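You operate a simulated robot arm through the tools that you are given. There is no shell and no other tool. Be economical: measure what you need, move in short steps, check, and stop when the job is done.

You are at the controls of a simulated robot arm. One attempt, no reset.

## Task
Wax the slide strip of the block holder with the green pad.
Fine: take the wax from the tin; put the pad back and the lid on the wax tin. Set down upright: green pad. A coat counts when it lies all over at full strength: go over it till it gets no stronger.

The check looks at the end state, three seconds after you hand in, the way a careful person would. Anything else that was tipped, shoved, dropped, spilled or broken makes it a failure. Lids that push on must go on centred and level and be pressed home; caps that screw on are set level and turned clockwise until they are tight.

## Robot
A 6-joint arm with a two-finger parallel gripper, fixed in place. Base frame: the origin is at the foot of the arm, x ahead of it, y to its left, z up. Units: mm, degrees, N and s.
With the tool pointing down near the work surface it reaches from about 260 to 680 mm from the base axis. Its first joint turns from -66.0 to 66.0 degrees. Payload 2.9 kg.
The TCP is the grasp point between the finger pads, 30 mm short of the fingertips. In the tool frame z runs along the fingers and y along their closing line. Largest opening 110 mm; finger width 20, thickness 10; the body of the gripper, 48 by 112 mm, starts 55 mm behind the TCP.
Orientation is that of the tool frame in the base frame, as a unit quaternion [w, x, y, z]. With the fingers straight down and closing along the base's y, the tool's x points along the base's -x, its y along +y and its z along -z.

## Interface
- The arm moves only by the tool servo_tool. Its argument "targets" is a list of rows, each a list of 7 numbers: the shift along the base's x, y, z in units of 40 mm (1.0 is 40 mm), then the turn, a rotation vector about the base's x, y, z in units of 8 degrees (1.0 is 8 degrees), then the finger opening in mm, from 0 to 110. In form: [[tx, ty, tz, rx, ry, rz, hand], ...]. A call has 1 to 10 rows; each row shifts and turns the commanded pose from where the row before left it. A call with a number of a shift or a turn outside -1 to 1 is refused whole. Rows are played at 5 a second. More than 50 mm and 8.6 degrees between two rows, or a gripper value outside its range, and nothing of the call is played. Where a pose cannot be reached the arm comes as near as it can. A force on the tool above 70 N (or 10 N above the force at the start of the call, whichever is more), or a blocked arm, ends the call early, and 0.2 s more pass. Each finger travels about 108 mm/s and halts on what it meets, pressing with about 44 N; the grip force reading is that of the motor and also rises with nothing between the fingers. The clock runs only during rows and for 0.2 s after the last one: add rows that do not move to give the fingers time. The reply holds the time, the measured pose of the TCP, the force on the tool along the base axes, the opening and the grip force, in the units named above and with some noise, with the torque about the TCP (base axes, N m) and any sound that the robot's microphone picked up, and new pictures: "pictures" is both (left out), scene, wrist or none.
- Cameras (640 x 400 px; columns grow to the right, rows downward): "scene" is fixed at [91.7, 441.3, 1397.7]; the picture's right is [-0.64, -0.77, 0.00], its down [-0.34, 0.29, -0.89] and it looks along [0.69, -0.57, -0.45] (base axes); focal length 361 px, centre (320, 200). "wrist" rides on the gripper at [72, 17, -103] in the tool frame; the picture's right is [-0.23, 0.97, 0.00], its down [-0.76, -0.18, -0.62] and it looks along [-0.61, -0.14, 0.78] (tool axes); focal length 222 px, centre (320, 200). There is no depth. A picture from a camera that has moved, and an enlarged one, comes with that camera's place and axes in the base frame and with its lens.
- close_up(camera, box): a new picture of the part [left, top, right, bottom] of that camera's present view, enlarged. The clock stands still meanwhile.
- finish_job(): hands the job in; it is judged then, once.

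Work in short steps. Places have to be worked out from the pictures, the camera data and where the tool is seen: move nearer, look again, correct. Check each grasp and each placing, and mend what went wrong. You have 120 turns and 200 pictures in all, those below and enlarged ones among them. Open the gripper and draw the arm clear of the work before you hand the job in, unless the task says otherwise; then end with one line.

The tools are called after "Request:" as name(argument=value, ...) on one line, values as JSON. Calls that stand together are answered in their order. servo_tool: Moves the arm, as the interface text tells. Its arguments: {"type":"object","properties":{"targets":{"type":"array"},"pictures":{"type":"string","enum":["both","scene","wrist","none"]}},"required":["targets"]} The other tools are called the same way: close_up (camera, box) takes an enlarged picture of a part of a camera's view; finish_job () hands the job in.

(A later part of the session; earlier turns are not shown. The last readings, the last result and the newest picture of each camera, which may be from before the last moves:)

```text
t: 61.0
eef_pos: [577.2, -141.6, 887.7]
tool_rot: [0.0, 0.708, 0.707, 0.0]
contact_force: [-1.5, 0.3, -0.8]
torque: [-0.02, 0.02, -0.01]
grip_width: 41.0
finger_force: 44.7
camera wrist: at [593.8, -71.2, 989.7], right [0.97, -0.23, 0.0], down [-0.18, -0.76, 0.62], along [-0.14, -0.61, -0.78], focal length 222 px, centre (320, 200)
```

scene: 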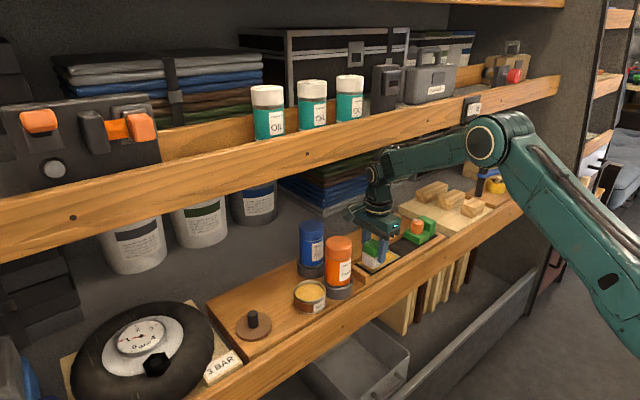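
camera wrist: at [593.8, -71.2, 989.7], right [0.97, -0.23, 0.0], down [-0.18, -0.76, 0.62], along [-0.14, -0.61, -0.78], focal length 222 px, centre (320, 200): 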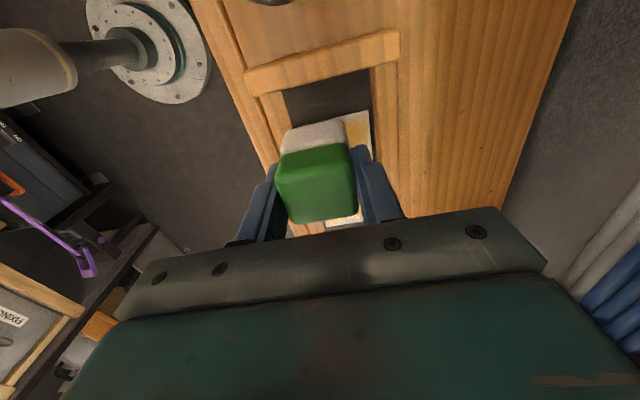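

Lower to the strip at x≈580, start with the near end (y −130), then wipe the left side to y −240.

Request:
servo_tool(targets=[[0.07, 0, -0.25, 0, 0, 0, 25], [0, 0, -0.09, 0, 0, 0, 25], [0, 0.15, 0, 0, 0, 0, 25], [0, 0.15, 0, 0, 0, 0, 25], [0, 0, 0, 0, 0, 0, 25]], pictures="none")

Request:
servo_tool(targets=[[-0.07, 0, 0, 0, 0, 0, 25], [0, -0.3, 0, 0, 0, 0, 25], [0, -0.3, 0, 0, 0, 0, 25], [0, -0.3, 0, 0, 0, 0, 25], [0, -0.3, 0, 0, 0, 0, 25], [0, -0.3, 0, 0, 0, 0, 25], [0, -0.3, 0, 0, 0, 0, 25], [0, -0.3, 0, 0, 0, 0, 25], [0, -0.3, 0, 0, 0, 0, 25], [0, -0.3, 0, 0, 0, 0, 25]], pictures="none")

Request:
close_up(camera="wrist", box=[220, 0, 420, 180])

Request:
close_up(camera="scene", box=[345, 225, 425, 285])

```text
t: 62.2
eef_pos: [579.1, -131.1, 872.0]
tool_rot: [0.0, 0.707, 0.707, 0.0]
contact_force: [0.3, 0.0, 0.2]
torque: [-0.04, 0.02, 0.0]
grip_width: 40.7
finger_force: 44.3
```

```text
t: 64.4
eef_pos: [576.5, -237.9, 874.2]
tool_rot: [-0.001, 0.707, 0.707, 0.0]
contact_force: [0.1, -0.2, -0.2]
torque: [0.0, -0.02, 0.02]
grip_width: 40.6
finger_force: 44.0
```

```text
2.22 times, centred on (320, 90) of wrist
camera zoom: at [593.3, -166.5, 976.5], right [0.97, -0.23, 0.0], down [-0.18, -0.76, 0.62], along [-0.14, -0.61, -0.78], focal length 494 px, centre (320, 444)
```

zoom: 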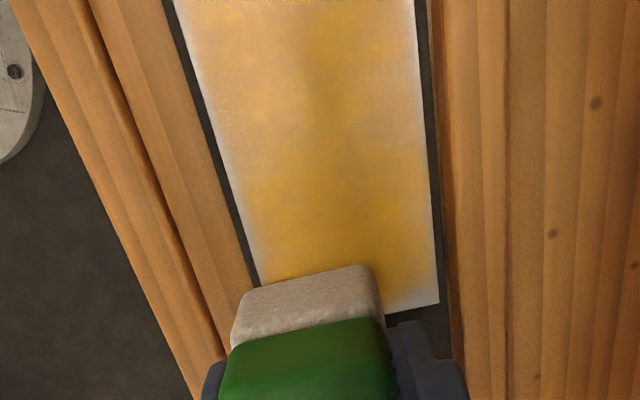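

```text
6.67 times, centred on (385, 255) of scene
camera zoom: at [91.7, 441.3, 1397.7], right [-0.64, -0.77, 0.0], down [-0.34, 0.29, -0.89], along [0.69, -0.57, -0.45], focal length 2405 px, centre (-113, -167)
```

zoom: 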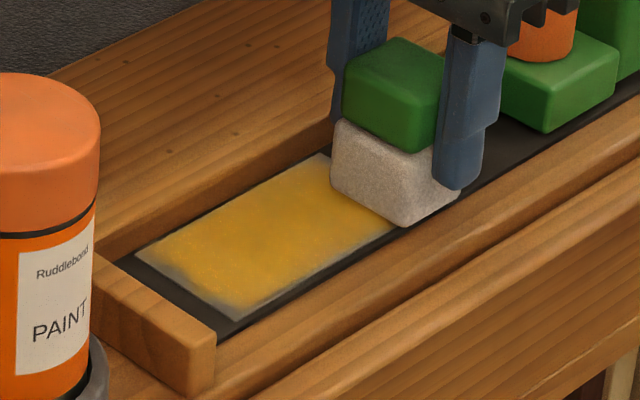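

No force — the pad was just hovering. Press 2.5 mm lower, check, then wipe back along the left side.

Request:
servo_tool(targets=[[0, 0, -0.06, 0, 0, 0, 25], [0, 0, 0, 0, 0, 0, 25]], pictures="none")

Request:
servo_tool(targets=[[0, 0.3, 0, 0, 0, 0, 25], [0, 0.3, 0, 0, 0, 0, 25], [0, 0.3, 0, 0, 0, 0, 25], [0, 0.3, 0, 0, 0, 0, 25], [0, 0.3, 0, 0, 0, 0, 25], [0, 0.3, 0, 0, 0, 0, 25], [0, 0.3, 0, 0, 0, 0, 25], [0, 0.3, 0, 0, 0, 0, 25], [0, 0.3, 0, 0, 0, 0, 25]], pictures="none")

```text
t: 65.0
eef_pos: [575.7, -238.1, 872.8]
tool_rot: [0.001, 0.707, 0.707, 0.001]
contact_force: [-2.0, 1.9, 9.1]
torque: [0.15, 0.12, 0.0]
grip_width: 40.8
finger_force: 44.3
```

```text
t: 67.0
eef_pos: [577.7, -129.6, 871.9]
tool_rot: [-0.001, 0.708, 0.707, 0.0]
contact_force: [-0.1, -4.5, 11.7]
torque: [-0.19, -0.05, 0.02]
grip_width: 40.6
finger_force: 43.9
```

Contact 10 N. Press a little more, sweep the near end across to x≈599, then wipe down the right side.

Request:
servo_tool(targets=[[0, 0, -0.03, 0, 0, 0, 25], [0.27, 0, 0, 0, 0, 0, 25], [0.27, 0, 0, 0, 0, 0, 25], [0, -0.3, 0, 0, 0, 0, 25], [0, -0.3, 0, 0, 0, 0, 25], [0, -0.3, 0, 0, 0, 0, 25], [0, -0.3, 0, 0, 0, 0, 25], [0, -0.3, 0, 0, 0, 0, 25], [0, -0.3, 0, 0, 0, 0, 25], [0, -0.3, 0, 0, 0, 0, 25]], pictures="none")

Request:
servo_tool(targets=[[0, -0.3, 0, 0, 0, 0, 25], [0, -0.3, 0, 0, 0, 0, 25], [-0.27, 0, 0, 0, 0, 0, 25], [-0.27, 0, 0, 0, 0, 0, 25]], pictures="none")

Request:
close_up(camera="wrist", box=[220, 0, 420, 180])

Request:
close_up(camera="scene", box=[345, 225, 425, 285])

```text
t: 69.2
eef_pos: [598.3, -213.2, 871.6]
tool_rot: [0.002, 0.708, 0.707, 0.001]
contact_force: [0.0, 8.1, 24.1]
torque: [0.46, 0.06, -0.08]
grip_width: 40.7
finger_force: 43.9
```

```text
t: 70.2
eef_pos: [577.8, -238.6, 872.6]
tool_rot: [0.003, 0.708, 0.707, 0.001]
contact_force: [8.4, -1.9, 19.5]
torque: [-0.01, -0.19, -0.01]
grip_width: 40.7
finger_force: 44.0
```

```text
2.22 times, centred on (320, 90) of wrist
camera zoom: at [594.1, -167.4, 974.2], right [0.97, -0.23, 0.01], down [-0.18, -0.76, 0.62], along [-0.14, -0.61, -0.78], focal length 494 px, centre (320, 444)
```

zoom: 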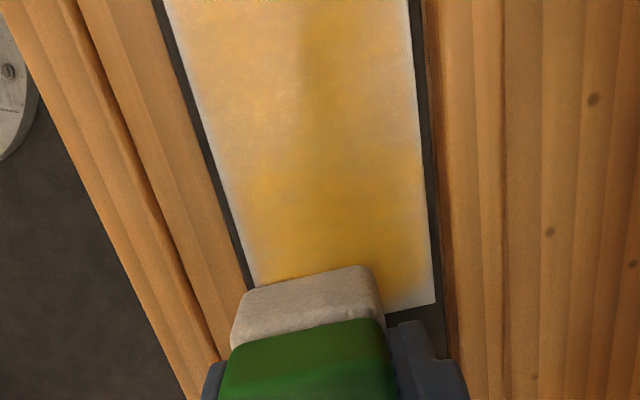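

```text
6.67 times, centred on (385, 255) of scene
camera zoom: at [91.5, 441.4, 1397.7], right [-0.64, -0.77, 0.0], down [-0.34, 0.29, -0.89], along [0.69, -0.57, -0.45], focal length 2405 px, centre (-113, -167)
```

zoom: 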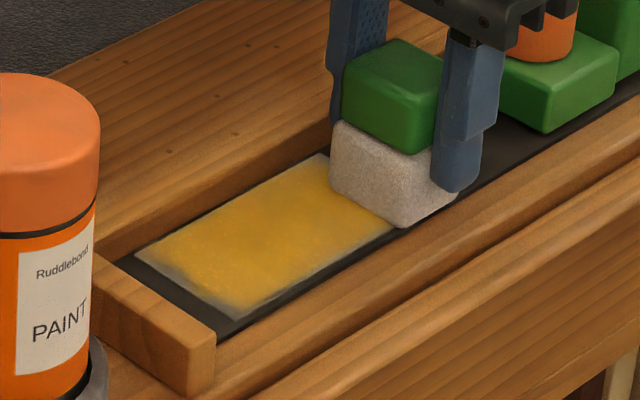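

The border looks pale even where the pad fully overran it. Test: rub hard on the near end (centre y≈−128) and compare.

Request:
servo_tool(targets=[[0.1, 0.4, 0, 0, 0, 0, 25], [0.1, 0.4, 0, 0, 0, 0, 25], [0.1, 0.4, 0, 0, 0, 0, 25], [0, 0.4, 0, 0, 0, 0, 25], [0, 0.4, 0, 0, 0, 0, 25], [0, 0.4, 0, 0, 0, 0, 25], [0, 0.35, 0, 0, 0, 0, 25], [0.2, 0, 0, 0, 0, 0, 25], [-0.25, 0, 0, 0, 0, 0, 25], [-0.25, 0, 0, 0, 0, 0, 25]], pictures="none")

Request:
servo_tool(targets=[[0.25, 0, 0, 0, 0, 0, 25], [0.25, 0, 0, 0, 0, 0, 25], [0, -0.2, 0, 0, 0, 0, 25], [-0.25, 0, 0, 0, 0, 0, 25], [-0.25, 0, 0, 0, 0, 0, 25], [0, 0.2, 0, 0, 0, 0, 25], [0.25, 0, 0, 0, 0, 0, 25], [0.25, 0, 0, 0, 0, 0, 25], [-0.25, 0, 0, 0, 0, 0, 25], [-0.25, 0, 0, 0, 0, 0, 25]], pictures="none")

Request:
servo_tool(targets=[[0, -0.4, 0, 0, 0, 0, 25], [0, -0.4, 0, 0, 0, 0, 25], [0, -0.4, 0, 0, 0, 0, 25], [0, -0.4, 0, 0, 0, 0, 25], [0, -0.4, 0, 0, 0, 0, 25], [0, -0.4, 0, 0, 0, 0, 25], [0, -0.3, 0, 0, 0, 0, 25]], pictures="none")

Request:
close_up(camera="scene", box=[345, 225, 425, 285])

```text
t: 72.4
eef_pos: [577.3, -127.4, 871.4]
tool_rot: [0.002, 0.707, 0.707, 0.002]
contact_force: [6.9, 2.7, 19.0]
torque: [0.11, -0.17, -0.05]
grip_width: 40.7
finger_force: 44.1
```

```text
t: 74.6
eef_pos: [577.3, -126.9, 872.0]
tool_rot: [0.002, 0.707, 0.707, 0.001]
contact_force: [7.3, 0.8, 16.9]
torque: [0.07, -0.18, 0.0]
grip_width: 40.8
finger_force: 44.0
```

```text
t: 76.2
eef_pos: [576.5, -238.0, 872.5]
tool_rot: [-0.001, 0.707, 0.707, 0.0]
contact_force: [-1.2, 3.5, 9.2]
torque: [0.09, -0.1, -0.02]
grip_width: 40.8
finger_force: 44.3
```

```text
6.67 times, centred on (385, 255) of scene
camera zoom: at [91.5, 441.4, 1397.7], right [-0.64, -0.77, 0.0], down [-0.34, 0.29, -0.89], along [0.69, -0.57, -0.45], focal length 2405 px, centre (-113, -167)
```

zoom: 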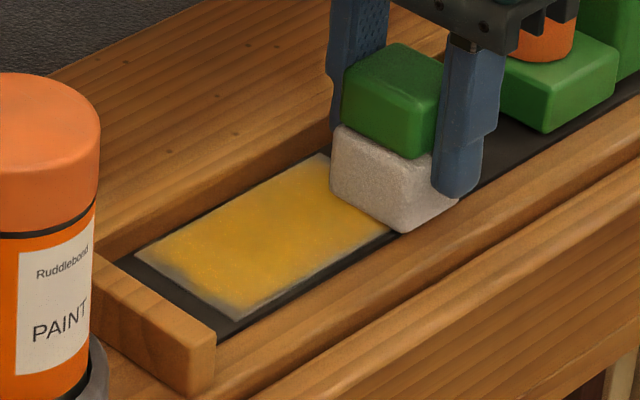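

No change at the near end: either a drawn soft border or a dry pad. One more reload to be certain.

Request:
servo_tool(targets=[[-0.1, 0.2, 0.9, 0, 0, 0, 25], [-0.2, 0.4, 0.9, 0, 0, 0, 25], [0, 0.5, 0.9, 0, 0, 0, 25], [0, 0.6, 0.85, 0, 0, 0, 25], [0, 0.95, 0, 0, 0, 0, 25], [0, 0.95, 0, 0, 0, 0, 25], [0, 0.95, 0, 0, 0, 0, 25], [0, 0.95, 0, 0, 0, 0, 25], [0, 0.95, 0, 0, 0, 0, 25], [0.2, 0.9, 0, 0, 0, 0, 25]], pictures="none")

Request:
close_up(camera="scene", box=[345, 225, 425, 285])

```text
t: 78.4
eef_pos: [572.9, 56.3, 1011.1]
tool_rot: [0.0, 0.707, 0.707, 0.0]
contact_force: [-0.2, -0.1, -0.3]
torque: [0.01, -0.02, 0.03]
grip_width: 40.8
finger_force: 43.7
```

```text
6.67 times, centred on (385, 255) of scene
camera zoom: at [91.7, 441.3, 1397.7], right [-0.64, -0.77, 0.0], down [-0.34, 0.29, -0.89], along [0.68, -0.57, -0.45], focal length 2405 px, centre (-113, -167)
```

zoom: 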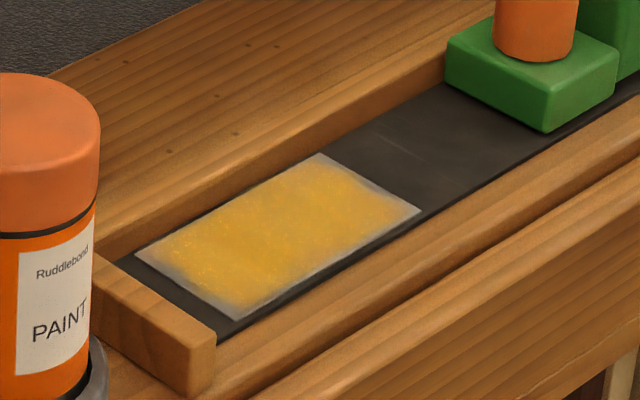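

Request:
servo_tool(targets=[[0.28, 0.03, -0.7, 0, 0, 0, 25], [0, 0, -0.9, 0, 0, 0, 25], [0, 0, -0.9, 0, 0, 0, 25], [0, 0, -0.25, 0, 0, 0, 25], [0, 0, -0.1, 0, 0, 0, 25], [0, 0, -0.06, 0, 0, 0, 25], [0, 0, 0, 0, 0, 0, 25]], pictures="none")

Request:
close_up(camera="scene", box=[270, 240, 350, 320])

```text
t: 80.0
eef_pos: [584.8, 58.5, 896.7]
tool_rot: [0.001, 0.708, 0.707, 0.0]
contact_force: [-0.1, -1.3, 4.3]
torque: [-0.13, 0.02, 0.03]
grip_width: 40.8
finger_force: 44.1
```

```text
5.00 times, centred on (310, 280) of scene
camera zoom: at [91.6, 441.2, 1397.7], right [-0.64, -0.77, 0.0], down [-0.34, 0.29, -0.89], along [0.69, -0.57, -0.45], focal length 1804 px, centre (370, -200)
```

zoom: 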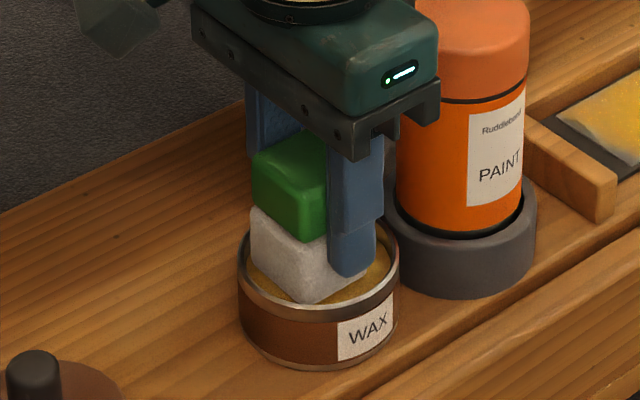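

Contact on wax; shift −2 mm y, press a bit more, small dabs.

Request:
servo_tool(targets=[[0, -0.05, 0, 0, 0, 0, 25], [0, 0, -0.05, 0, 0, 0, 25], [0, 0, 0, 0, 0, 0, 25], [0, 0, 0.15, 0, 0, 0, 25], [0, 0.03, 0, 0, 0, 0, 25], [0, 0, -0.15, 0, 0, 0, 25], [0, 0, 0, 0, 0, 0, 25], [0, 0, 0, 0, 0, 0, 25]], pictures="none")

Request:
servo_tool(targets=[[0, 0, 0.3, 0, 0, 0, 25], [0, 0, 0.8, 0, 0, 0, 25], [-0.2, 0, 0.9, 0, 0, 0, 25], [-0.35, 0, 0.9, 0, 0, 0, 25], [0, -0.95, 0, 0, 0, 0, 25], [0, -0.95, 0, 0, 0, 0, 25], [0, -0.95, 0, 0, 0, 0, 25], [0, -0.95, 0, 0, 0, 0, 25], [0, -0.85, 0, 0, 0, 0, 25], [0, -0.15, -0.8, 0, 0, 0, 25]], pictures="none")

Request:
servo_tool(targets=[[0.1, 0, -0.9, 0, 0, 0, 25], [0.35, 0, -0.9, 0, 0, 0, 25], [0.15, 0, -0.7, 0, 0, 0, 25], [0, 0, 0, 0, 0, 0, 25]], pictures="none")

```text
t: 81.8
eef_pos: [584.4, 58.8, 896.4]
tool_rot: [0.001, 0.707, 0.707, 0.001]
contact_force: [-7.9, -2.4, 28.0]
torque: [-0.13, 0.4, 0.0]
grip_width: 40.7
finger_force: 44.0
```

```text
t: 84.0
eef_pos: [564.0, -135.3, 979.2]
tool_rot: [0.0, 0.707, 0.707, 0.0]
contact_force: [1.1, -0.4, -0.5]
torque: [0.0, -0.01, -0.01]
grip_width: 40.8
finger_force: 44.3
```

```text
t: 85.0
eef_pos: [586.5, -132.1, 877.6]
tool_rot: [0.0, 0.707, 0.707, 0.0]
contact_force: [0.4, 0.4, -0.5]
torque: [-0.01, -0.02, 0.03]
grip_width: 40.9
finger_force: 44.2
```

Fresh wax: press on the near end first and rub across.

Request:
servo_tool(targets=[[0, 0, -0.12, 0, 0, 0, 25], [0, 0, -0.06, 0, 0, 0, 25], [0.25, 0, 0, 0, 0, 0, 25], [-0.25, 0, 0, 0, 0, 0, 25], [-0.2, 0, 0, 0, 0, 0, 25], [0.2, -0.15, 0, 0, 0, 0, 25], [0.25, 0, 0, 0, 0, 0, 25], [-0.25, 0, 0, 0, 0, 0, 25], [-0.2, 0, 0, 0, 0, 0, 25]], pictures="none")

Request:
servo_tool(targets=[[0, -0.3, 0, 0, 0, 0, 25], [0, -0.3, 0, 0, 0, 0, 25], [0, -0.3, 0, 0, 0, 0, 25], [0, -0.3, 0, 0, 0, 0, 25], [0, -0.3, 0, 0, 0, 0, 25], [0, -0.3, 0, 0, 0, 0, 25], [0, -0.3, 0, 0, 0, 0, 25], [0, -0.3, 0, 0, 0, 0, 25]], pictures="none")

Request:
close_up(camera="scene", box=[345, 225, 425, 285])

```text
t: 87.0
eef_pos: [578.9, -140.3, 870.8]
tool_rot: [0.0, 0.707, 0.707, 0.001]
contact_force: [2.9, 0.0, 6.5]
torque: [-0.01, -0.06, 0.0]
grip_width: 40.9
finger_force: 44.2
```

```text
t: 88.8
eef_pos: [577.7, -236.8, 871.6]
tool_rot: [0.0, 0.707, 0.707, 0.0]
contact_force: [-0.1, 3.7, 9.3]
torque: [0.1, -0.05, -0.01]
grip_width: 40.8
finger_force: 44.4
```

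```text
6.67 times, centred on (385, 255) of scene
camera zoom: at [91.5, 441.4, 1397.7], right [-0.64, -0.77, 0.0], down [-0.34, 0.29, -0.89], along [0.69, -0.57, -0.45], focal length 2405 px, centre (-113, -167)
```

zoom: 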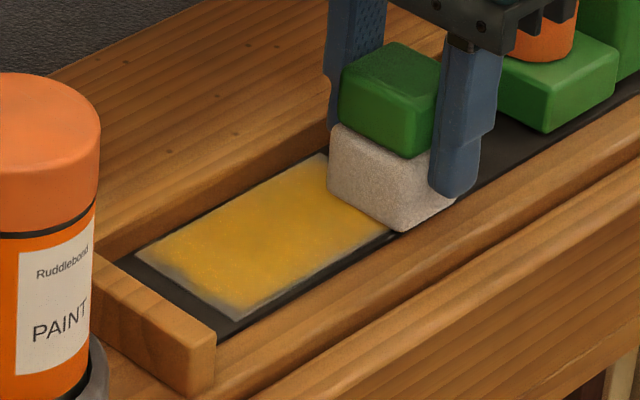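

Border unchanged even with fresh wax, so it's the drawn soft edge. Do a last full pass over far end, right side and middle with ~20 N.

Request:
servo_tool(targets=[[0, 0, -0.03, 0, 0, 0, 25], [0.25, 0, 0, 0, 0, 0, 25], [0.27, 0, 0, 0, 0, 0, 25], [0, 0.35, 0, 0, 0, 0, 25], [0, 0.35, 0, 0, 0, 0, 25], [0, 0.35, 0, 0, 0, 0, 25], [0, 0.35, 0, 0, 0, 0, 25], [0, 0.35, 0, 0, 0, 0, 25], [0, 0.35, 0, 0, 0, 0, 25], [0, 0.35, 0, 0, 0, 0, 25]], pictures="none")

Request:
servo_tool(targets=[[-0.25, 0, 0, 0, 0, 0, 25], [0, -0.35, 0, 0, 0, 0, 25], [0, -0.35, 0, 0, 0, 0, 25], [0, -0.35, 0, 0, 0, 0, 25], [0, -0.35, 0, 0, 0, 0, 25], [0, -0.35, 0, 0, 0, 0, 25], [0, -0.35, 0, 0, 0, 0, 25], [0, -0.35, 0, 0, 0, 0, 25]], pictures="none")

Request:
servo_tool(targets=[[-0.15, 0, 0.8, 0, 0, 0, 25], [-0.25, 0.2, 0.9, 0, 0, 0, 25], [0, 0.5, 0.9, 0, 0, 0, 25], [0, 0.9, 0.85, 0, 0, 0, 25], [0, 0.95, 0, 0, 0, 0, 25], [0, 0.95, 0, 0, 0, 0, 25], [0, 0.95, 0, 0, 0, 0, 25], [0, 0.95, 0, 0, 0, 0, 25], [0, 0.95, 0, 0, 0, 0, 25]], pictures="wrist")

Request:
close_up(camera="scene", box=[345, 225, 425, 285])

```text
t: 91.0
eef_pos: [597.6, -137.9, 870.5]
tool_rot: [0.0, 0.707, 0.708, 0.001]
contact_force: [0.1, -7.0, 21.2]
torque: [-0.28, -0.03, 0.02]
grip_width: 40.8
finger_force: 43.9
```

```text
t: 92.8
eef_pos: [589.4, -236.5, 869.8]
tool_rot: [0.001, 0.707, 0.707, 0.0]
contact_force: [-0.6, 7.4, 22.3]
torque: [0.34, 0.06, -0.01]
grip_width: 40.8
finger_force: 43.9
```

```text
t: 94.8
eef_pos: [573.6, 18.4, 1008.3]
tool_rot: [0.0, 0.708, 0.706, 0.0]
contact_force: [0.2, 0.9, 0.0]
torque: [-0.01, -0.04, 0.0]
grip_width: 40.7
finger_force: 43.8
camera wrist: at [588.8, 89.7, 1109.5], right [0.97, -0.23, 0.0], down [-0.18, -0.76, 0.62], along [-0.14, -0.61, -0.78], focal length 222 px, centre (320, 200)
```

wrist: 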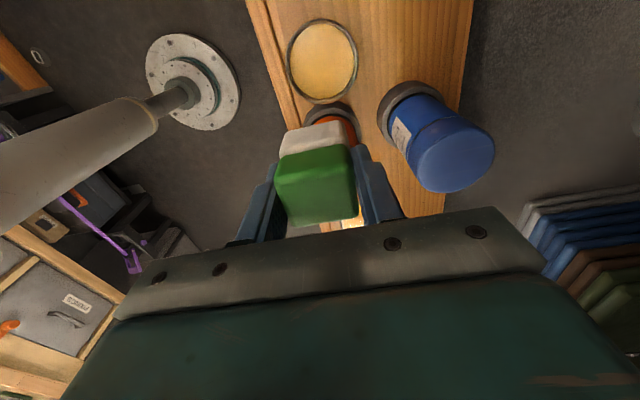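

```text
6.67 times, centred on (385, 255) of scene
camera zoom: at [91.7, 441.3, 1397.7], right [-0.64, -0.77, 0.0], down [-0.34, 0.29, -0.89], along [0.68, -0.57, -0.45], focal length 2405 px, centre (-113, -167)
```

zoom: 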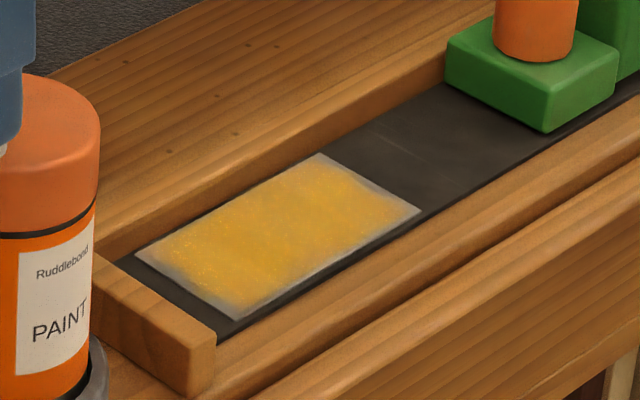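

Coat no longer changes; it's saturated. Carry the pad back to (583,122).

Request:
servo_tool(targets=[[0, 0.85, 0, 0, 0, 0, 25], [0.1, 0.85, 0, 0, 0, 0, 25], [0.15, 0.9, -0.5, 0, 0, 0, 25], [0, 0, -0.9, 0, 0, 0, 25], [0, 0, -0.9, 0, 0, 0, 25], [0, 0, -0.8, 0, 0, 0, 25], [0, 0, 0, 0, 0, 0, 25]], pictures="wrist")

Request:
close_up(camera="scene", box=[230, 230, 350, 330])

```text
t: 96.4
eef_pos: [583.9, 122.0, 884.1]
tool_rot: [-0.001, 0.707, 0.707, -0.001]
contact_force: [-0.1, 0.5, -1.0]
torque: [0.03, -0.01, 0.02]
grip_width: 40.8
finger_force: 44.2
camera wrist: at [599.8, 194.0, 985.9], right [0.97, -0.23, 0.0], down [-0.18, -0.76, 0.62], along [-0.14, -0.61, -0.78], focal length 222 px, centre (320, 200)
```

wrist: 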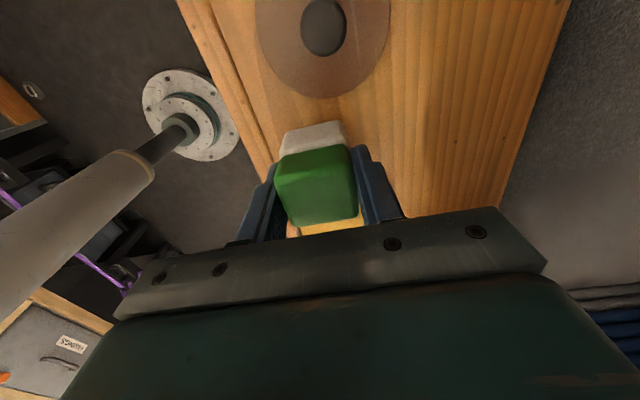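

```text
4.00 times, centred on (290, 280) of scene
camera zoom: at [91.7, 441.3, 1397.7], right [-0.64, -0.77, 0.0], down [-0.34, 0.29, -0.89], along [0.69, -0.57, -0.45], focal length 1443 px, centre (440, -120)
```

zoom: 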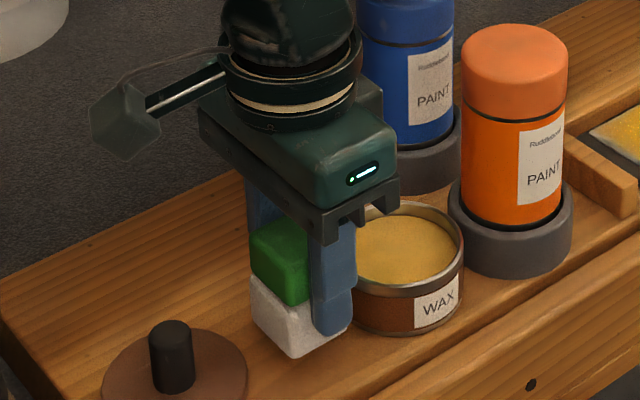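

Over its place, clear of tin and lid. Lower in steps to contact.

Request:
servo_tool(targets=[[0, 0, -0.2, 0, 0, 0, 25], [0, 0, -0.08, 0, 0, 0, 25], [0, 0, 0, 0, 0, 0, 25]], pictures="none")

Request:
servo_tool(targets=[[0, 0, -0.05, 0, 0, 0, 25], [0, 0, 0, 0, 0, 0, 25]], pictures="none")

Request:
servo_tool(targets=[[0, 0, -0.05, 0, 0, 0, 25], [0, 0, 0, 0, 0, 0, 25]], pictures="none")

```text
t: 97.2
eef_pos: [582.6, 120.6, 872.9]
tool_rot: [-0.001, 0.708, 0.707, 0.0]
contact_force: [0.1, 0.8, -0.1]
torque: [0.02, -0.03, 0.03]
grip_width: 40.9
finger_force: 43.9
```

```text
t: 97.8
eef_pos: [584.3, 122.5, 871.6]
tool_rot: [0.0, 0.707, 0.707, 0.0]
contact_force: [-0.4, -0.4, -0.6]
torque: [0.01, 0.0, 0.0]
grip_width: 40.6
finger_force: 44.1
```

```text
t: 98.4
eef_pos: [582.2, 121.4, 868.3]
tool_rot: [-0.001, 0.707, 0.707, 0.0]
contact_force: [0.6, 0.0, -0.8]
torque: [-0.01, 0.03, 0.02]
grip_width: 41.0
finger_force: 43.9
```

Request:
servo_tool(targets=[[0, 0, -0.04, 0, 0, 0, 25], [0, 0, 0, 0, 0, 0, 25]], pictures="none")

Request:
servo_tool(targets=[[0, 0, -0.04, 0, 0, 0, 25], [0, 0, 0, 0, 0, 0, 25]], pictures="none")

```text
t: 99.0
eef_pos: [581.9, 122.1, 867.4]
tool_rot: [0.0, 0.706, 0.708, 0.002]
contact_force: [-2.4, -1.1, 7.5]
torque: [-0.16, 0.16, -0.03]
grip_width: 41.0
finger_force: 44.1
```

```text
t: 99.6
eef_pos: [582.5, 122.7, 868.3]
tool_rot: [0.0, 0.708, 0.706, 0.001]
contact_force: [-7.9, -2.4, 25.5]
torque: [-0.14, 0.45, -0.02]
grip_width: 40.7
finger_force: 44.2
```

Pad is on the shelf. Ease off, open, rise slightly back toward −x.

Request:
servo_tool(targets=[[0, 0, 0.04, 0, 0, 0, 25], [0, 0, 0, 0, 0, 0, 48], [0, 0, 0, 0, 0, 0, 62], [0, 0, 0.5, 0, 0, 0, 62], [0, 0, 0.9, 0, 0, 0, 62], [0, 0, 0.6, 0, 0, 0, 62], [0, 0, 0, 0, 0, 0, 62]], pictures="wrist")

Request:
close_up(camera="scene", box=[230, 230, 350, 330])

```text
t: 101.2
eef_pos: [584.2, 123.3, 946.7]
tool_rot: [0.0, 0.707, 0.707, 0.001]
contact_force: [-0.5, 0.5, 0.3]
torque: [0.01, -0.01, 0.03]
grip_width: 62.0
finger_force: 0.0
camera wrist: at [599.9, 194.3, 1049.2], right [0.97, -0.23, 0.0], down [-0.18, -0.76, 0.62], along [-0.14, -0.61, -0.78], focal length 222 px, centre (320, 200)
```

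wrist: 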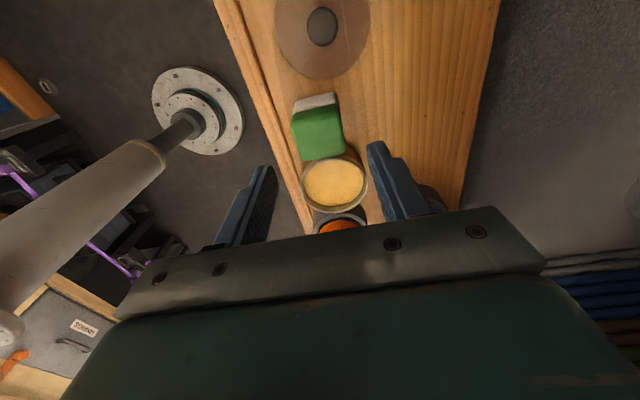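

```text
4.00 times, centred on (290, 280) of scene
camera zoom: at [91.7, 441.3, 1397.7], right [-0.64, -0.77, 0.0], down [-0.34, 0.29, -0.89], along [0.69, -0.57, -0.45], focal length 1443 px, centre (440, -120)
```

zoom: 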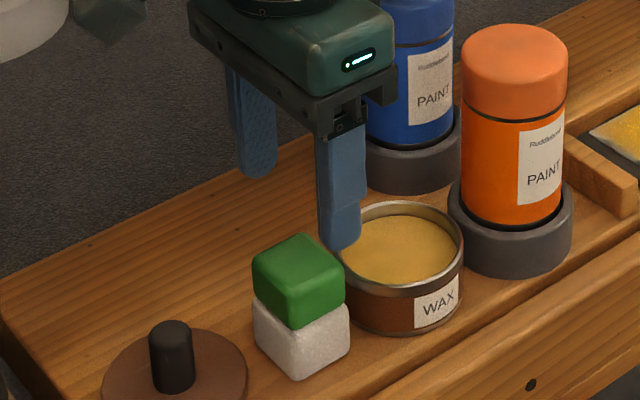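

Pad stands upright at its place; the tin hasn't moved. Now go over the lid for a look.

Request:
servo_tool(targets=[[0.1, 0.85, 0, 0, 0, 0, 50], [0.1, 0.85, -0.2, 0, 0, 0, 50], [0, 0, -0.8, 0, 0, 0, 50], [0, 0, 0, 0, 0, 0, 50]], pictures="wrist")

Request:
close_up(camera="scene", box=[210, 240, 310, 340])

```text
t: 102.2
eef_pos: [590.1, 192.3, 907.0]
tool_rot: [-0.001, 0.707, 0.707, 0.001]
contact_force: [0.2, 0.1, 0.3]
torque: [-0.01, 0.01, 0.01]
grip_width: 50.2
finger_force: 0.1
camera wrist: at [605.8, 263.8, 1010.1], right [0.97, -0.23, 0.0], down [-0.18, -0.76, 0.62], along [-0.14, -0.61, -0.78], focal length 222 px, centre (320, 200)
```

wrist: 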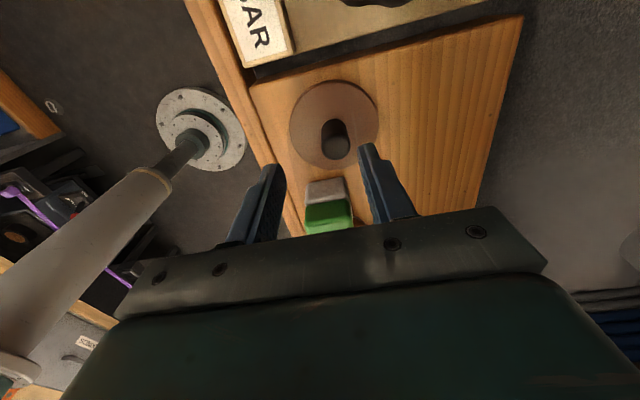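

```text
4.00 times, centred on (260, 290) of scene
camera zoom: at [91.7, 441.3, 1397.7], right [-0.64, -0.77, 0.0], down [-0.34, 0.29, -0.89], along [0.69, -0.57, -0.45], focal length 1443 px, centre (560, -160)
```

zoom: 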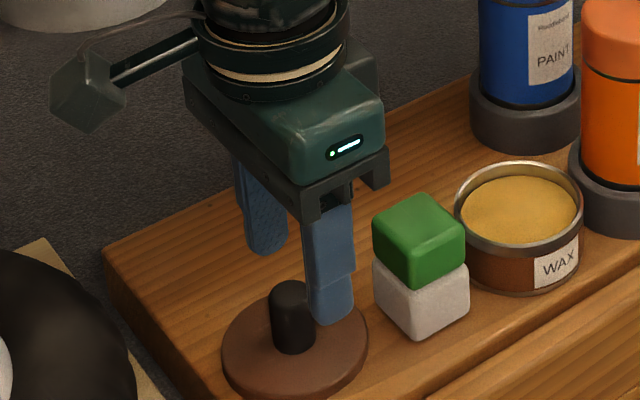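

Knob appears at about (603,189). Move over it and down to z≈880, then compare with the original grasp view.

Request:
servo_tool(targets=[[0.32, -0.05, 0, 0, 0, 0, 50], [0, 0, -0.65, 0, 0, 0, 50], [0, 0, 0, 0, 0, 0, 50]], pictures="wrist")

Request:
close_up(camera="scene", box=[210, 240, 310, 340])

```text
t: 103.0
eef_pos: [603.9, 188.6, 882.9]
tool_rot: [0.0, 0.707, 0.707, -0.001]
contact_force: [0.4, 0.8, 0.0]
torque: [0.01, -0.01, 0.0]
grip_width: 50.3
finger_force: 0.0
camera wrist: at [620.2, 260.6, 984.6], right [0.97, -0.23, 0.0], down [-0.18, -0.76, 0.62], along [-0.14, -0.61, -0.78], focal length 222 px, centre (320, 200)
```

wrist: 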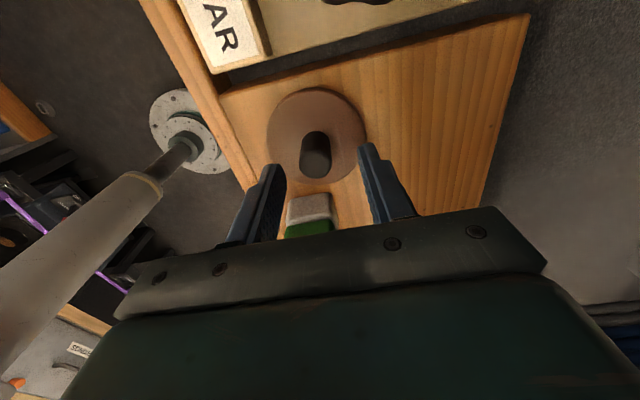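

```text
4.00 times, centred on (260, 290) of scene
camera zoom: at [91.7, 441.3, 1397.7], right [-0.64, -0.77, 0.0], down [-0.34, 0.29, -0.89], along [0.69, -0.57, -0.45], focal length 1443 px, centre (560, -160)
```

zoom: 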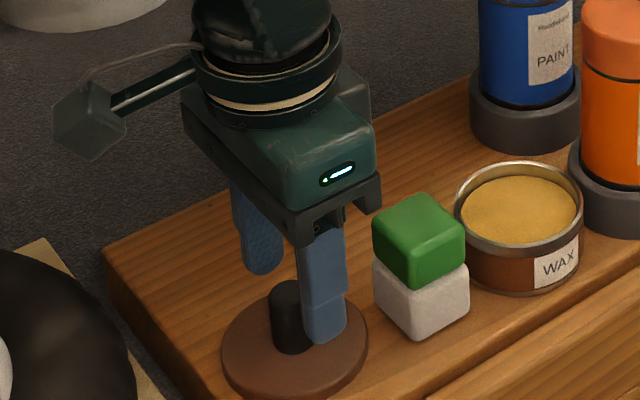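

Request:
servo_tool(targets=[[-0.06, 0, -0.3, 0, 0, 0, 50], [0, 0, -0.2, 0, 0, 0, 50], [0, 0, 0, 0, 0, 0, 50]], pictures="wrist")

```text
t: 103.8
eef_pos: [600.3, 188.4, 861.0]
tool_rot: [0.0, 0.707, 0.707, 0.001]
contact_force: [0.1, 0.2, 0.3]
torque: [-0.01, 0.02, -0.01]
grip_width: 50.4
finger_force: 0.0
camera wrist: at [617.1, 260.8, 962.6], right [0.97, -0.23, 0.0], down [-0.18, -0.76, 0.62], along [-0.14, -0.61, -0.78], focal length 222 px, centre (320, 200)
```

wrist: 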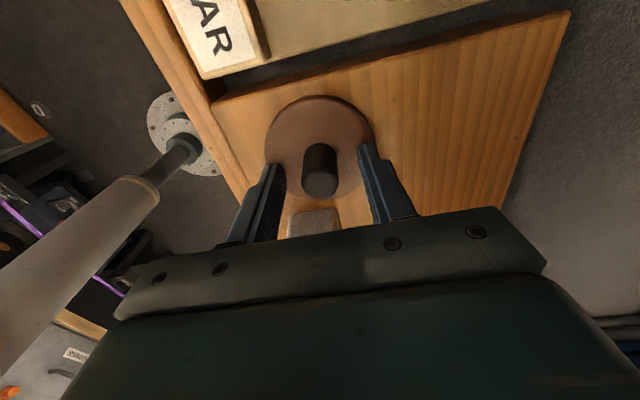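

View matches the original grasp within ~2 px; nudge +1.5 mm y, −1 mm z and close.

Request:
servo_tool(targets=[[0, 0.04, -0.03, 0, 0, 0, 50], [0, 0, 0, 0, 0, 0, 15], [0, 0, 0, 0, 0, 0, 0], [0, 0, 0, 0, 0, 0, 0]], pictures="wrist")

Request:
close_up(camera="wrist", box=[240, 70, 400, 220])

```text
t: 104.8
eef_pos: [599.8, 190.4, 860.0]
tool_rot: [0.0, 0.707, 0.707, 0.0]
contact_force: [-0.6, 0.2, 4.3]
torque: [0.03, 0.05, 0.0]
grip_width: 19.9
finger_force: 44.4
camera wrist: at [617.0, 262.0, 962.0], right [0.97, -0.23, 0.0], down [-0.18, -0.76, 0.62], along [-0.14, -0.61, -0.78], focal length 222 px, centre (320, 200)
```

wrist: 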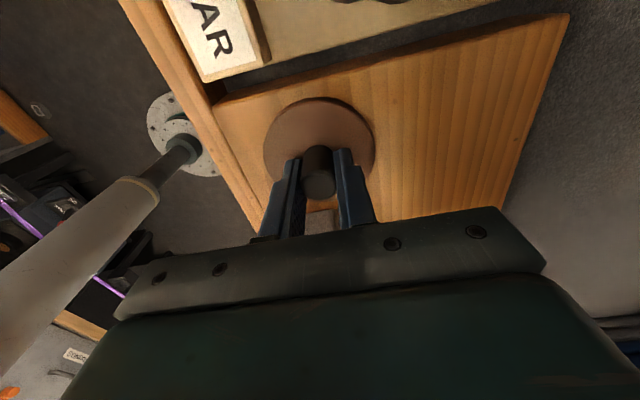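

```text
2.67 times, centred on (320, 145) of wrist
camera zoom: at [617.0, 262.0, 962.0], right [0.97, -0.23, 0.0], down [-0.18, -0.76, 0.62], along [-0.14, -0.61, -0.78], focal length 592 px, centre (320, 347)
```

zoom: 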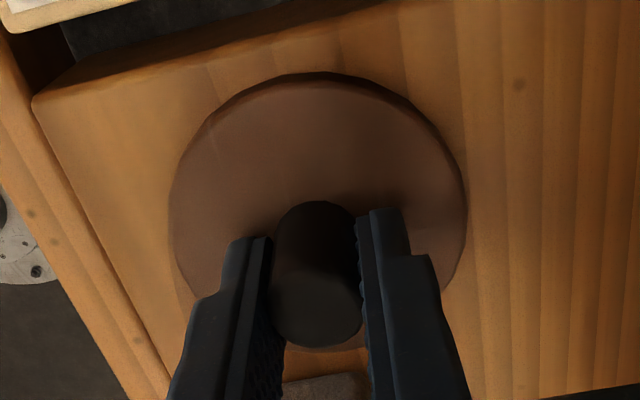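

Grip matches the original. Lift with a small −x shift, carry over the pad to above the tin.

Request:
servo_tool(targets=[[0, 0, 0.5, 0, 0, 0, 0], [-0.15, 0, 0.8, 0, 0, 0, 0], [-0.15, 0, 0.85, 0, 0, 0, 0], [-0.1, -0.85, 0, 0, 0, 0, 0], [0, -0.85, 0, 0, 0, 0, 0], [0, -0.85, 0, 0, 0, 0, 0], [0, -0.82, 0, 0, 0, 0, 0], [0, 0, 0, 0, 0, 0, 0]], pictures="wrist")

Request:
close_up(camera="scene", box=[250, 230, 350, 330])

```text
t: 106.6
eef_pos: [586.2, 57.4, 945.2]
tool_rot: [0.0, 0.707, 0.708, 0.001]
contact_force: [0.1, 0.7, -1.3]
torque: [-0.01, 0.03, 0.01]
grip_width: 20.0
finger_force: 44.4
camera wrist: at [602.6, 128.4, 1047.9], right [0.97, -0.23, 0.0], down [-0.18, -0.76, 0.62], along [-0.14, -0.61, -0.78], focal length 222 px, centre (320, 200)
```

wrist: 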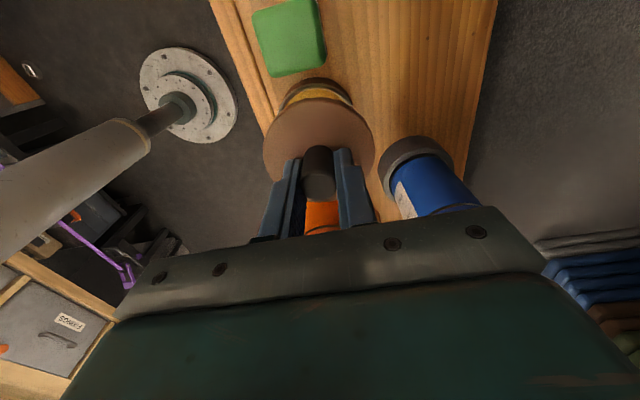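

```text
4.00 times, centred on (300, 280) of scene
camera zoom: at [91.7, 441.3, 1397.7], right [-0.64, -0.77, 0.0], down [-0.34, 0.29, -0.89], along [0.68, -0.57, -0.45], focal length 1443 px, centre (400, -120)
```

zoom: 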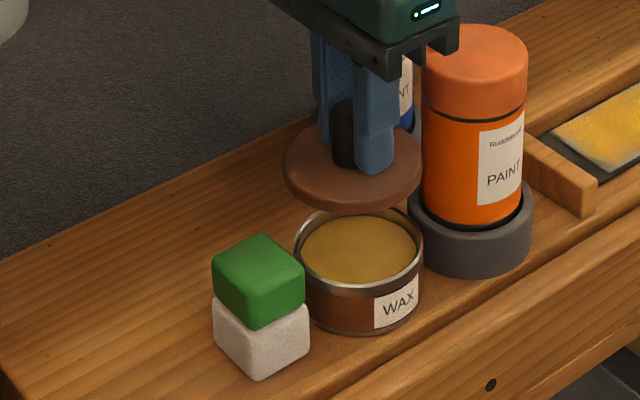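

Compared with the original lift-off view the tin shifted under 1 mm; the lid needs about −2.5 x, −1.8 y. Adjust and lower to just above the rim.

Request:
servo_tool(targets=[[-0.06, -0.045, -0.3, 0, 0, 0, 0], [0, 0, -0.125, 0, 0, 0, 0], [0, 0, 0, 0, 0, 0, 0]], pictures="wrist")

Request:
close_up(camera="scene", box=[260, 220, 360, 320])

Request:
servo_tool(targets=[[0, 0, 0, 0, 0, 0, 0]], pictures="none")

```text
t: 107.4
eef_pos: [583.7, 54.1, 929.2]
tool_rot: [0.0, 0.707, 0.707, -0.001]
contact_force: [-0.2, -0.1, -0.8]
torque: [-0.01, 0.02, -0.05]
grip_width: 19.8
finger_force: 44.6
camera wrist: at [599.7, 125.7, 1030.5], right [0.97, -0.23, 0.0], down [-0.18, -0.76, 0.62], along [-0.14, -0.61, -0.78], focal length 222 px, centre (320, 200)
```

wrist: 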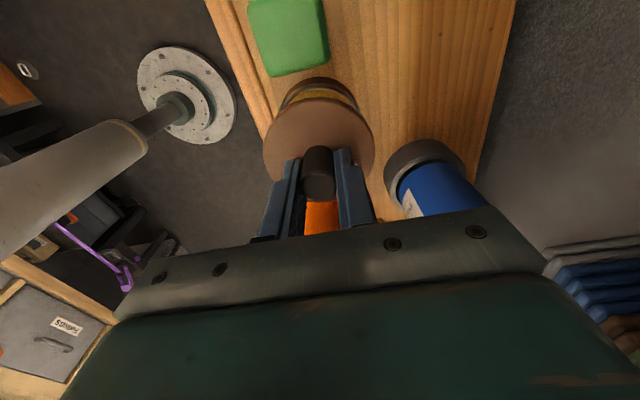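

```text
4.00 times, centred on (310, 270) of scene
camera zoom: at [91.7, 441.3, 1397.7], right [-0.64, -0.77, 0.0], down [-0.34, 0.29, -0.89], along [0.69, -0.57, -0.45], focal length 1443 px, centre (360, -80)
```

zoom: 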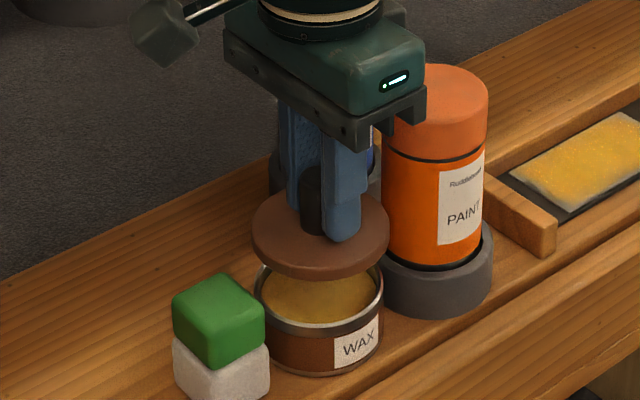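

```text
t: 107.8
eef_pos: [583.2, 53.5, 927.3]
tool_rot: [0.0, 0.707, 0.707, 0.0]
contact_force: [0.2, 0.6, 0.7]
torque: [0.03, 0.01, 0.03]
grip_width: 20.1
finger_force: 43.8
```

Lid matches the original; tin appears ~1–2 mm toward +y. Shift +1.4 mm y, then lower gently to contact.

Request:
servo_tool(targets=[[0, 0.035, -0.25, 0, 0, 0, 0], [0, 0, -0.25, 0, 0, 0, 0], [0, 0, -0.1, 0, 0, 0, 0], [0, 0, 0, 0, 0, 0, 0]], pictures="none")

Request:
close_up(camera="scene", box=[280, 260, 340, 320])

Request:
close_up(camera="wrist", box=[240, 70, 400, 220])

```text
t: 108.8
eef_pos: [583.0, 55.3, 904.8]
tool_rot: [0.0, 0.707, 0.707, 0.0]
contact_force: [0.2, 0.4, -0.3]
torque: [-0.02, 0.0, -0.01]
grip_width: 20.0
finger_force: 44.0
```

```text
6.67 times, centred on (310, 290) of scene
camera zoom: at [91.7, 441.3, 1397.7], right [-0.64, -0.77, 0.0], down [-0.34, 0.29, -0.89], along [0.69, -0.57, -0.45], focal length 2405 px, centre (387, -400)
```

zoom: 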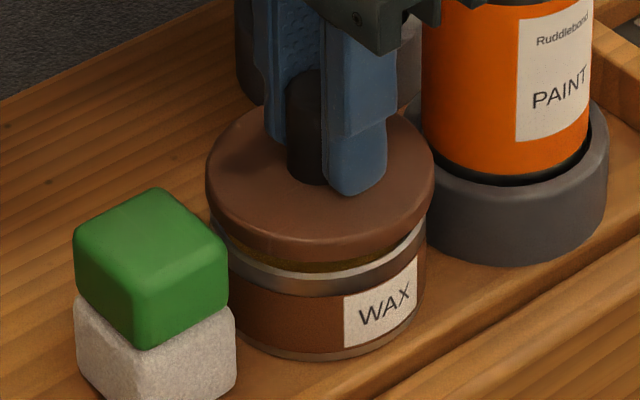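

```text
2.67 times, centred on (320, 145) of wrist
camera zoom: at [599.4, 126.6, 1007.1], right [0.97, -0.23, 0.0], down [-0.18, -0.76, 0.62], along [-0.14, -0.61, -0.78], focal length 592 px, centre (320, 347)
```

zoom: 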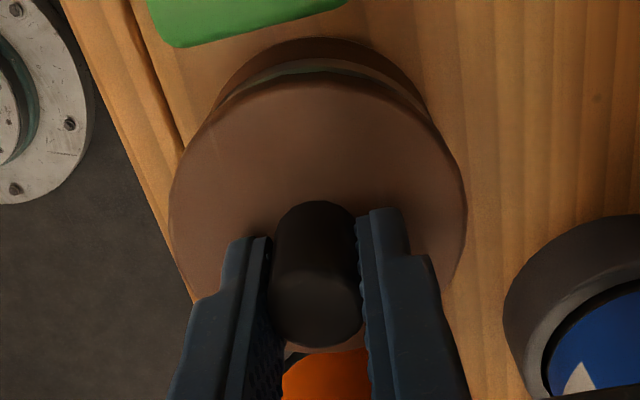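

Lid and tin are concentric. Lower to the seat and press.

Request:
servo_tool(targets=[[0, 0, -0.08, 0, 0, 0, 0], [0, 0, -0.06, 0, 0, 0, 0], [0, 0, 0, 0, 0, 0, 0]], pictures="none")

Request:
servo_tool(targets=[[0, 0, -0.05, 0, 0, 0, 0], [0, 0, 0, 0, 0, 0, 0]], pictures="none")

Request:
close_up(camera="scene", box=[280, 260, 340, 320])

```text
t: 109.6
eef_pos: [582.7, 55.8, 899.0]
tool_rot: [0.0, 0.707, 0.707, -0.001]
contact_force: [0.6, -0.4, -0.2]
torque: [0.02, -0.02, -0.05]
grip_width: 20.1
finger_force: 43.6
```

```text
t: 110.2
eef_pos: [581.9, 55.7, 895.7]
tool_rot: [0.0, 0.707, 0.707, 0.0]
contact_force: [-0.1, -0.5, 0.0]
torque: [-0.01, 0.01, -0.01]
grip_width: 19.9
finger_force: 43.8
```

```text
6.67 times, centred on (310, 290) of scene
camera zoom: at [91.7, 441.3, 1397.7], right [-0.64, -0.77, 0.0], down [-0.34, 0.29, -0.89], along [0.69, -0.57, -0.45], focal length 2405 px, centre (387, -400)
```

zoom: 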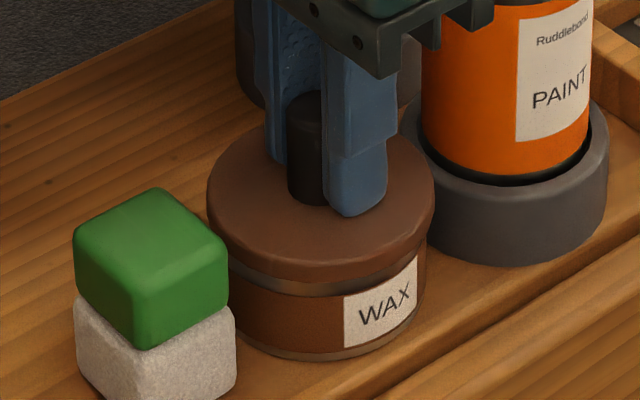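

Almost on; keep pressing down in small steps for the snap.

Request:
servo_tool(targets=[[0, 0, -0.05, 0, 0, 0, 0], [0, 0, 0, 0, 0, 0, 0]], pictures="none")

Request:
servo_tool(targets=[[0, 0, -0.05, 0, 0, 0, 0], [0, 0, 0, 0, 0, 0, 0]], pictures="none")

Request:
servo_tool(targets=[[0, 0, -0.05, 0, 0, 0, 0], [0, 0, 0, 0, 0, 0, 0]], pictures="none")

```text
t: 110.8
eef_pos: [583.0, 54.9, 895.5]
tool_rot: [0.001, 0.707, 0.707, 0.001]
contact_force: [-0.1, 1.7, 6.7]
torque: [0.03, 0.07, -0.03]
grip_width: 19.9
finger_force: 44.2
```

```text
t: 111.4
eef_pos: [582.3, 56.8, 894.1]
tool_rot: [0.002, 0.707, 0.707, 0.001]
contact_force: [-7.2, -0.2, 28.8]
torque: [0.08, 0.23, 0.06]
grip_width: 19.9
finger_force: 43.6
```

```text
t: 112.0
eef_pos: [584.3, 55.6, 896.3]
tool_rot: [0.002, 0.707, 0.707, 0.002]
contact_force: [-12.2, 0.9, 45.5]
torque: [0.05, 0.97, 0.01]
grip_width: 20.5
finger_force: 43.8
```

Request:
servo_tool(targets=[[0, 0, -0.04, 0, 0, 0, 0], [0, 0, 0, 0, 0, 0, 0]], pictures="none")

Request:
close_up(camera="scene", box=[280, 260, 340, 320])

```text
t: 112.6
eef_pos: [584.1, 55.0, 896.4]
tool_rot: [0.003, 0.707, 0.707, 0.003]
contact_force: [-12.7, 1.0, 50.4]
torque: [0.07, 1.02, 0.08]
grip_width: 20.2
finger_force: 44.4
```

```text
6.67 times, centred on (310, 290) of scene
camera zoom: at [90.4, 441.2, 1397.8], right [-0.64, -0.77, 0.0], down [-0.34, 0.29, -0.89], along [0.69, -0.57, -0.45], focal length 2405 px, centre (387, -400)
```

zoom: 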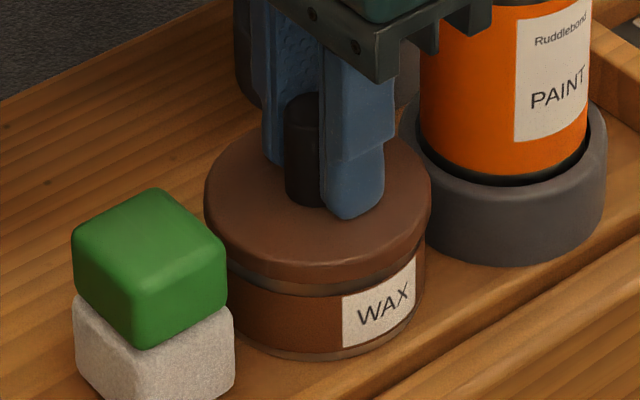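

No snap yet; pressing through the grip tends to tilt. Release, rise, close fingers and push centrally on the knob top.

Request:
servo_tool(targets=[[0, 0, 0.1, 0, 0, 0, 0], [0, 0, 0, 0, 0, 0, 25], [0, 0, 0, 0, 0, 0, 45], [0, 0, 0.5, 0, 0, 0, 45], [0, 0, 0.5, 0, 0, 0, 45], [0, 0, 0, 0, 0, 0, 0], [0, 0, 0, 0, 0, 0, 0], [0, 0, 0, 0, 0, 0, 0]], pictures="wrist")

Request:
close_up(camera="scene", box=[280, 260, 340, 320])

```text
t: 114.4
eef_pos: [582.9, 53.8, 933.9]
tool_rot: [0.0, 0.707, 0.707, 0.0]
contact_force: [0.3, -0.9, -0.1]
torque: [-0.04, -0.01, -0.03]
grip_width: 0.2
finger_force: 37.8
camera wrist: at [598.6, 126.3, 1034.9], right [0.97, -0.23, 0.0], down [-0.18, -0.76, 0.62], along [-0.14, -0.61, -0.78], focal length 222 px, centre (320, 200)
```

wrist: 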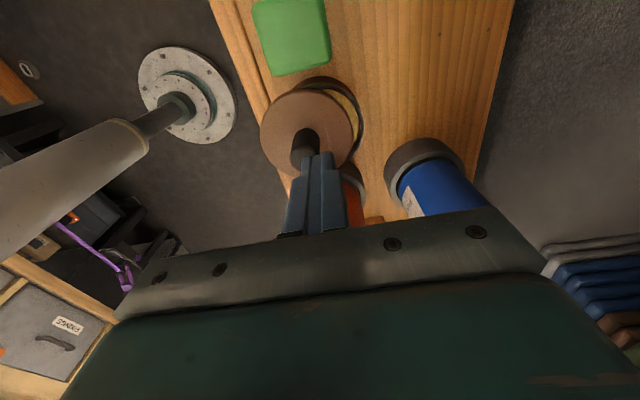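

```text
6.67 times, centred on (310, 290) of scene
camera zoom: at [91.7, 441.3, 1397.7], right [-0.64, -0.77, 0.0], down [-0.34, 0.29, -0.89], along [0.69, -0.57, -0.45], focal length 2405 px, centre (387, -400)
```

zoom: 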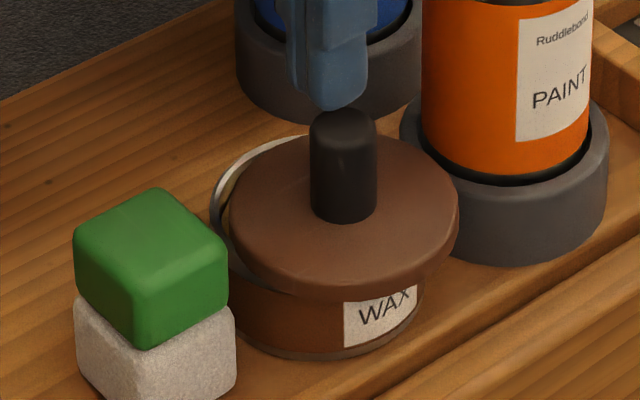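

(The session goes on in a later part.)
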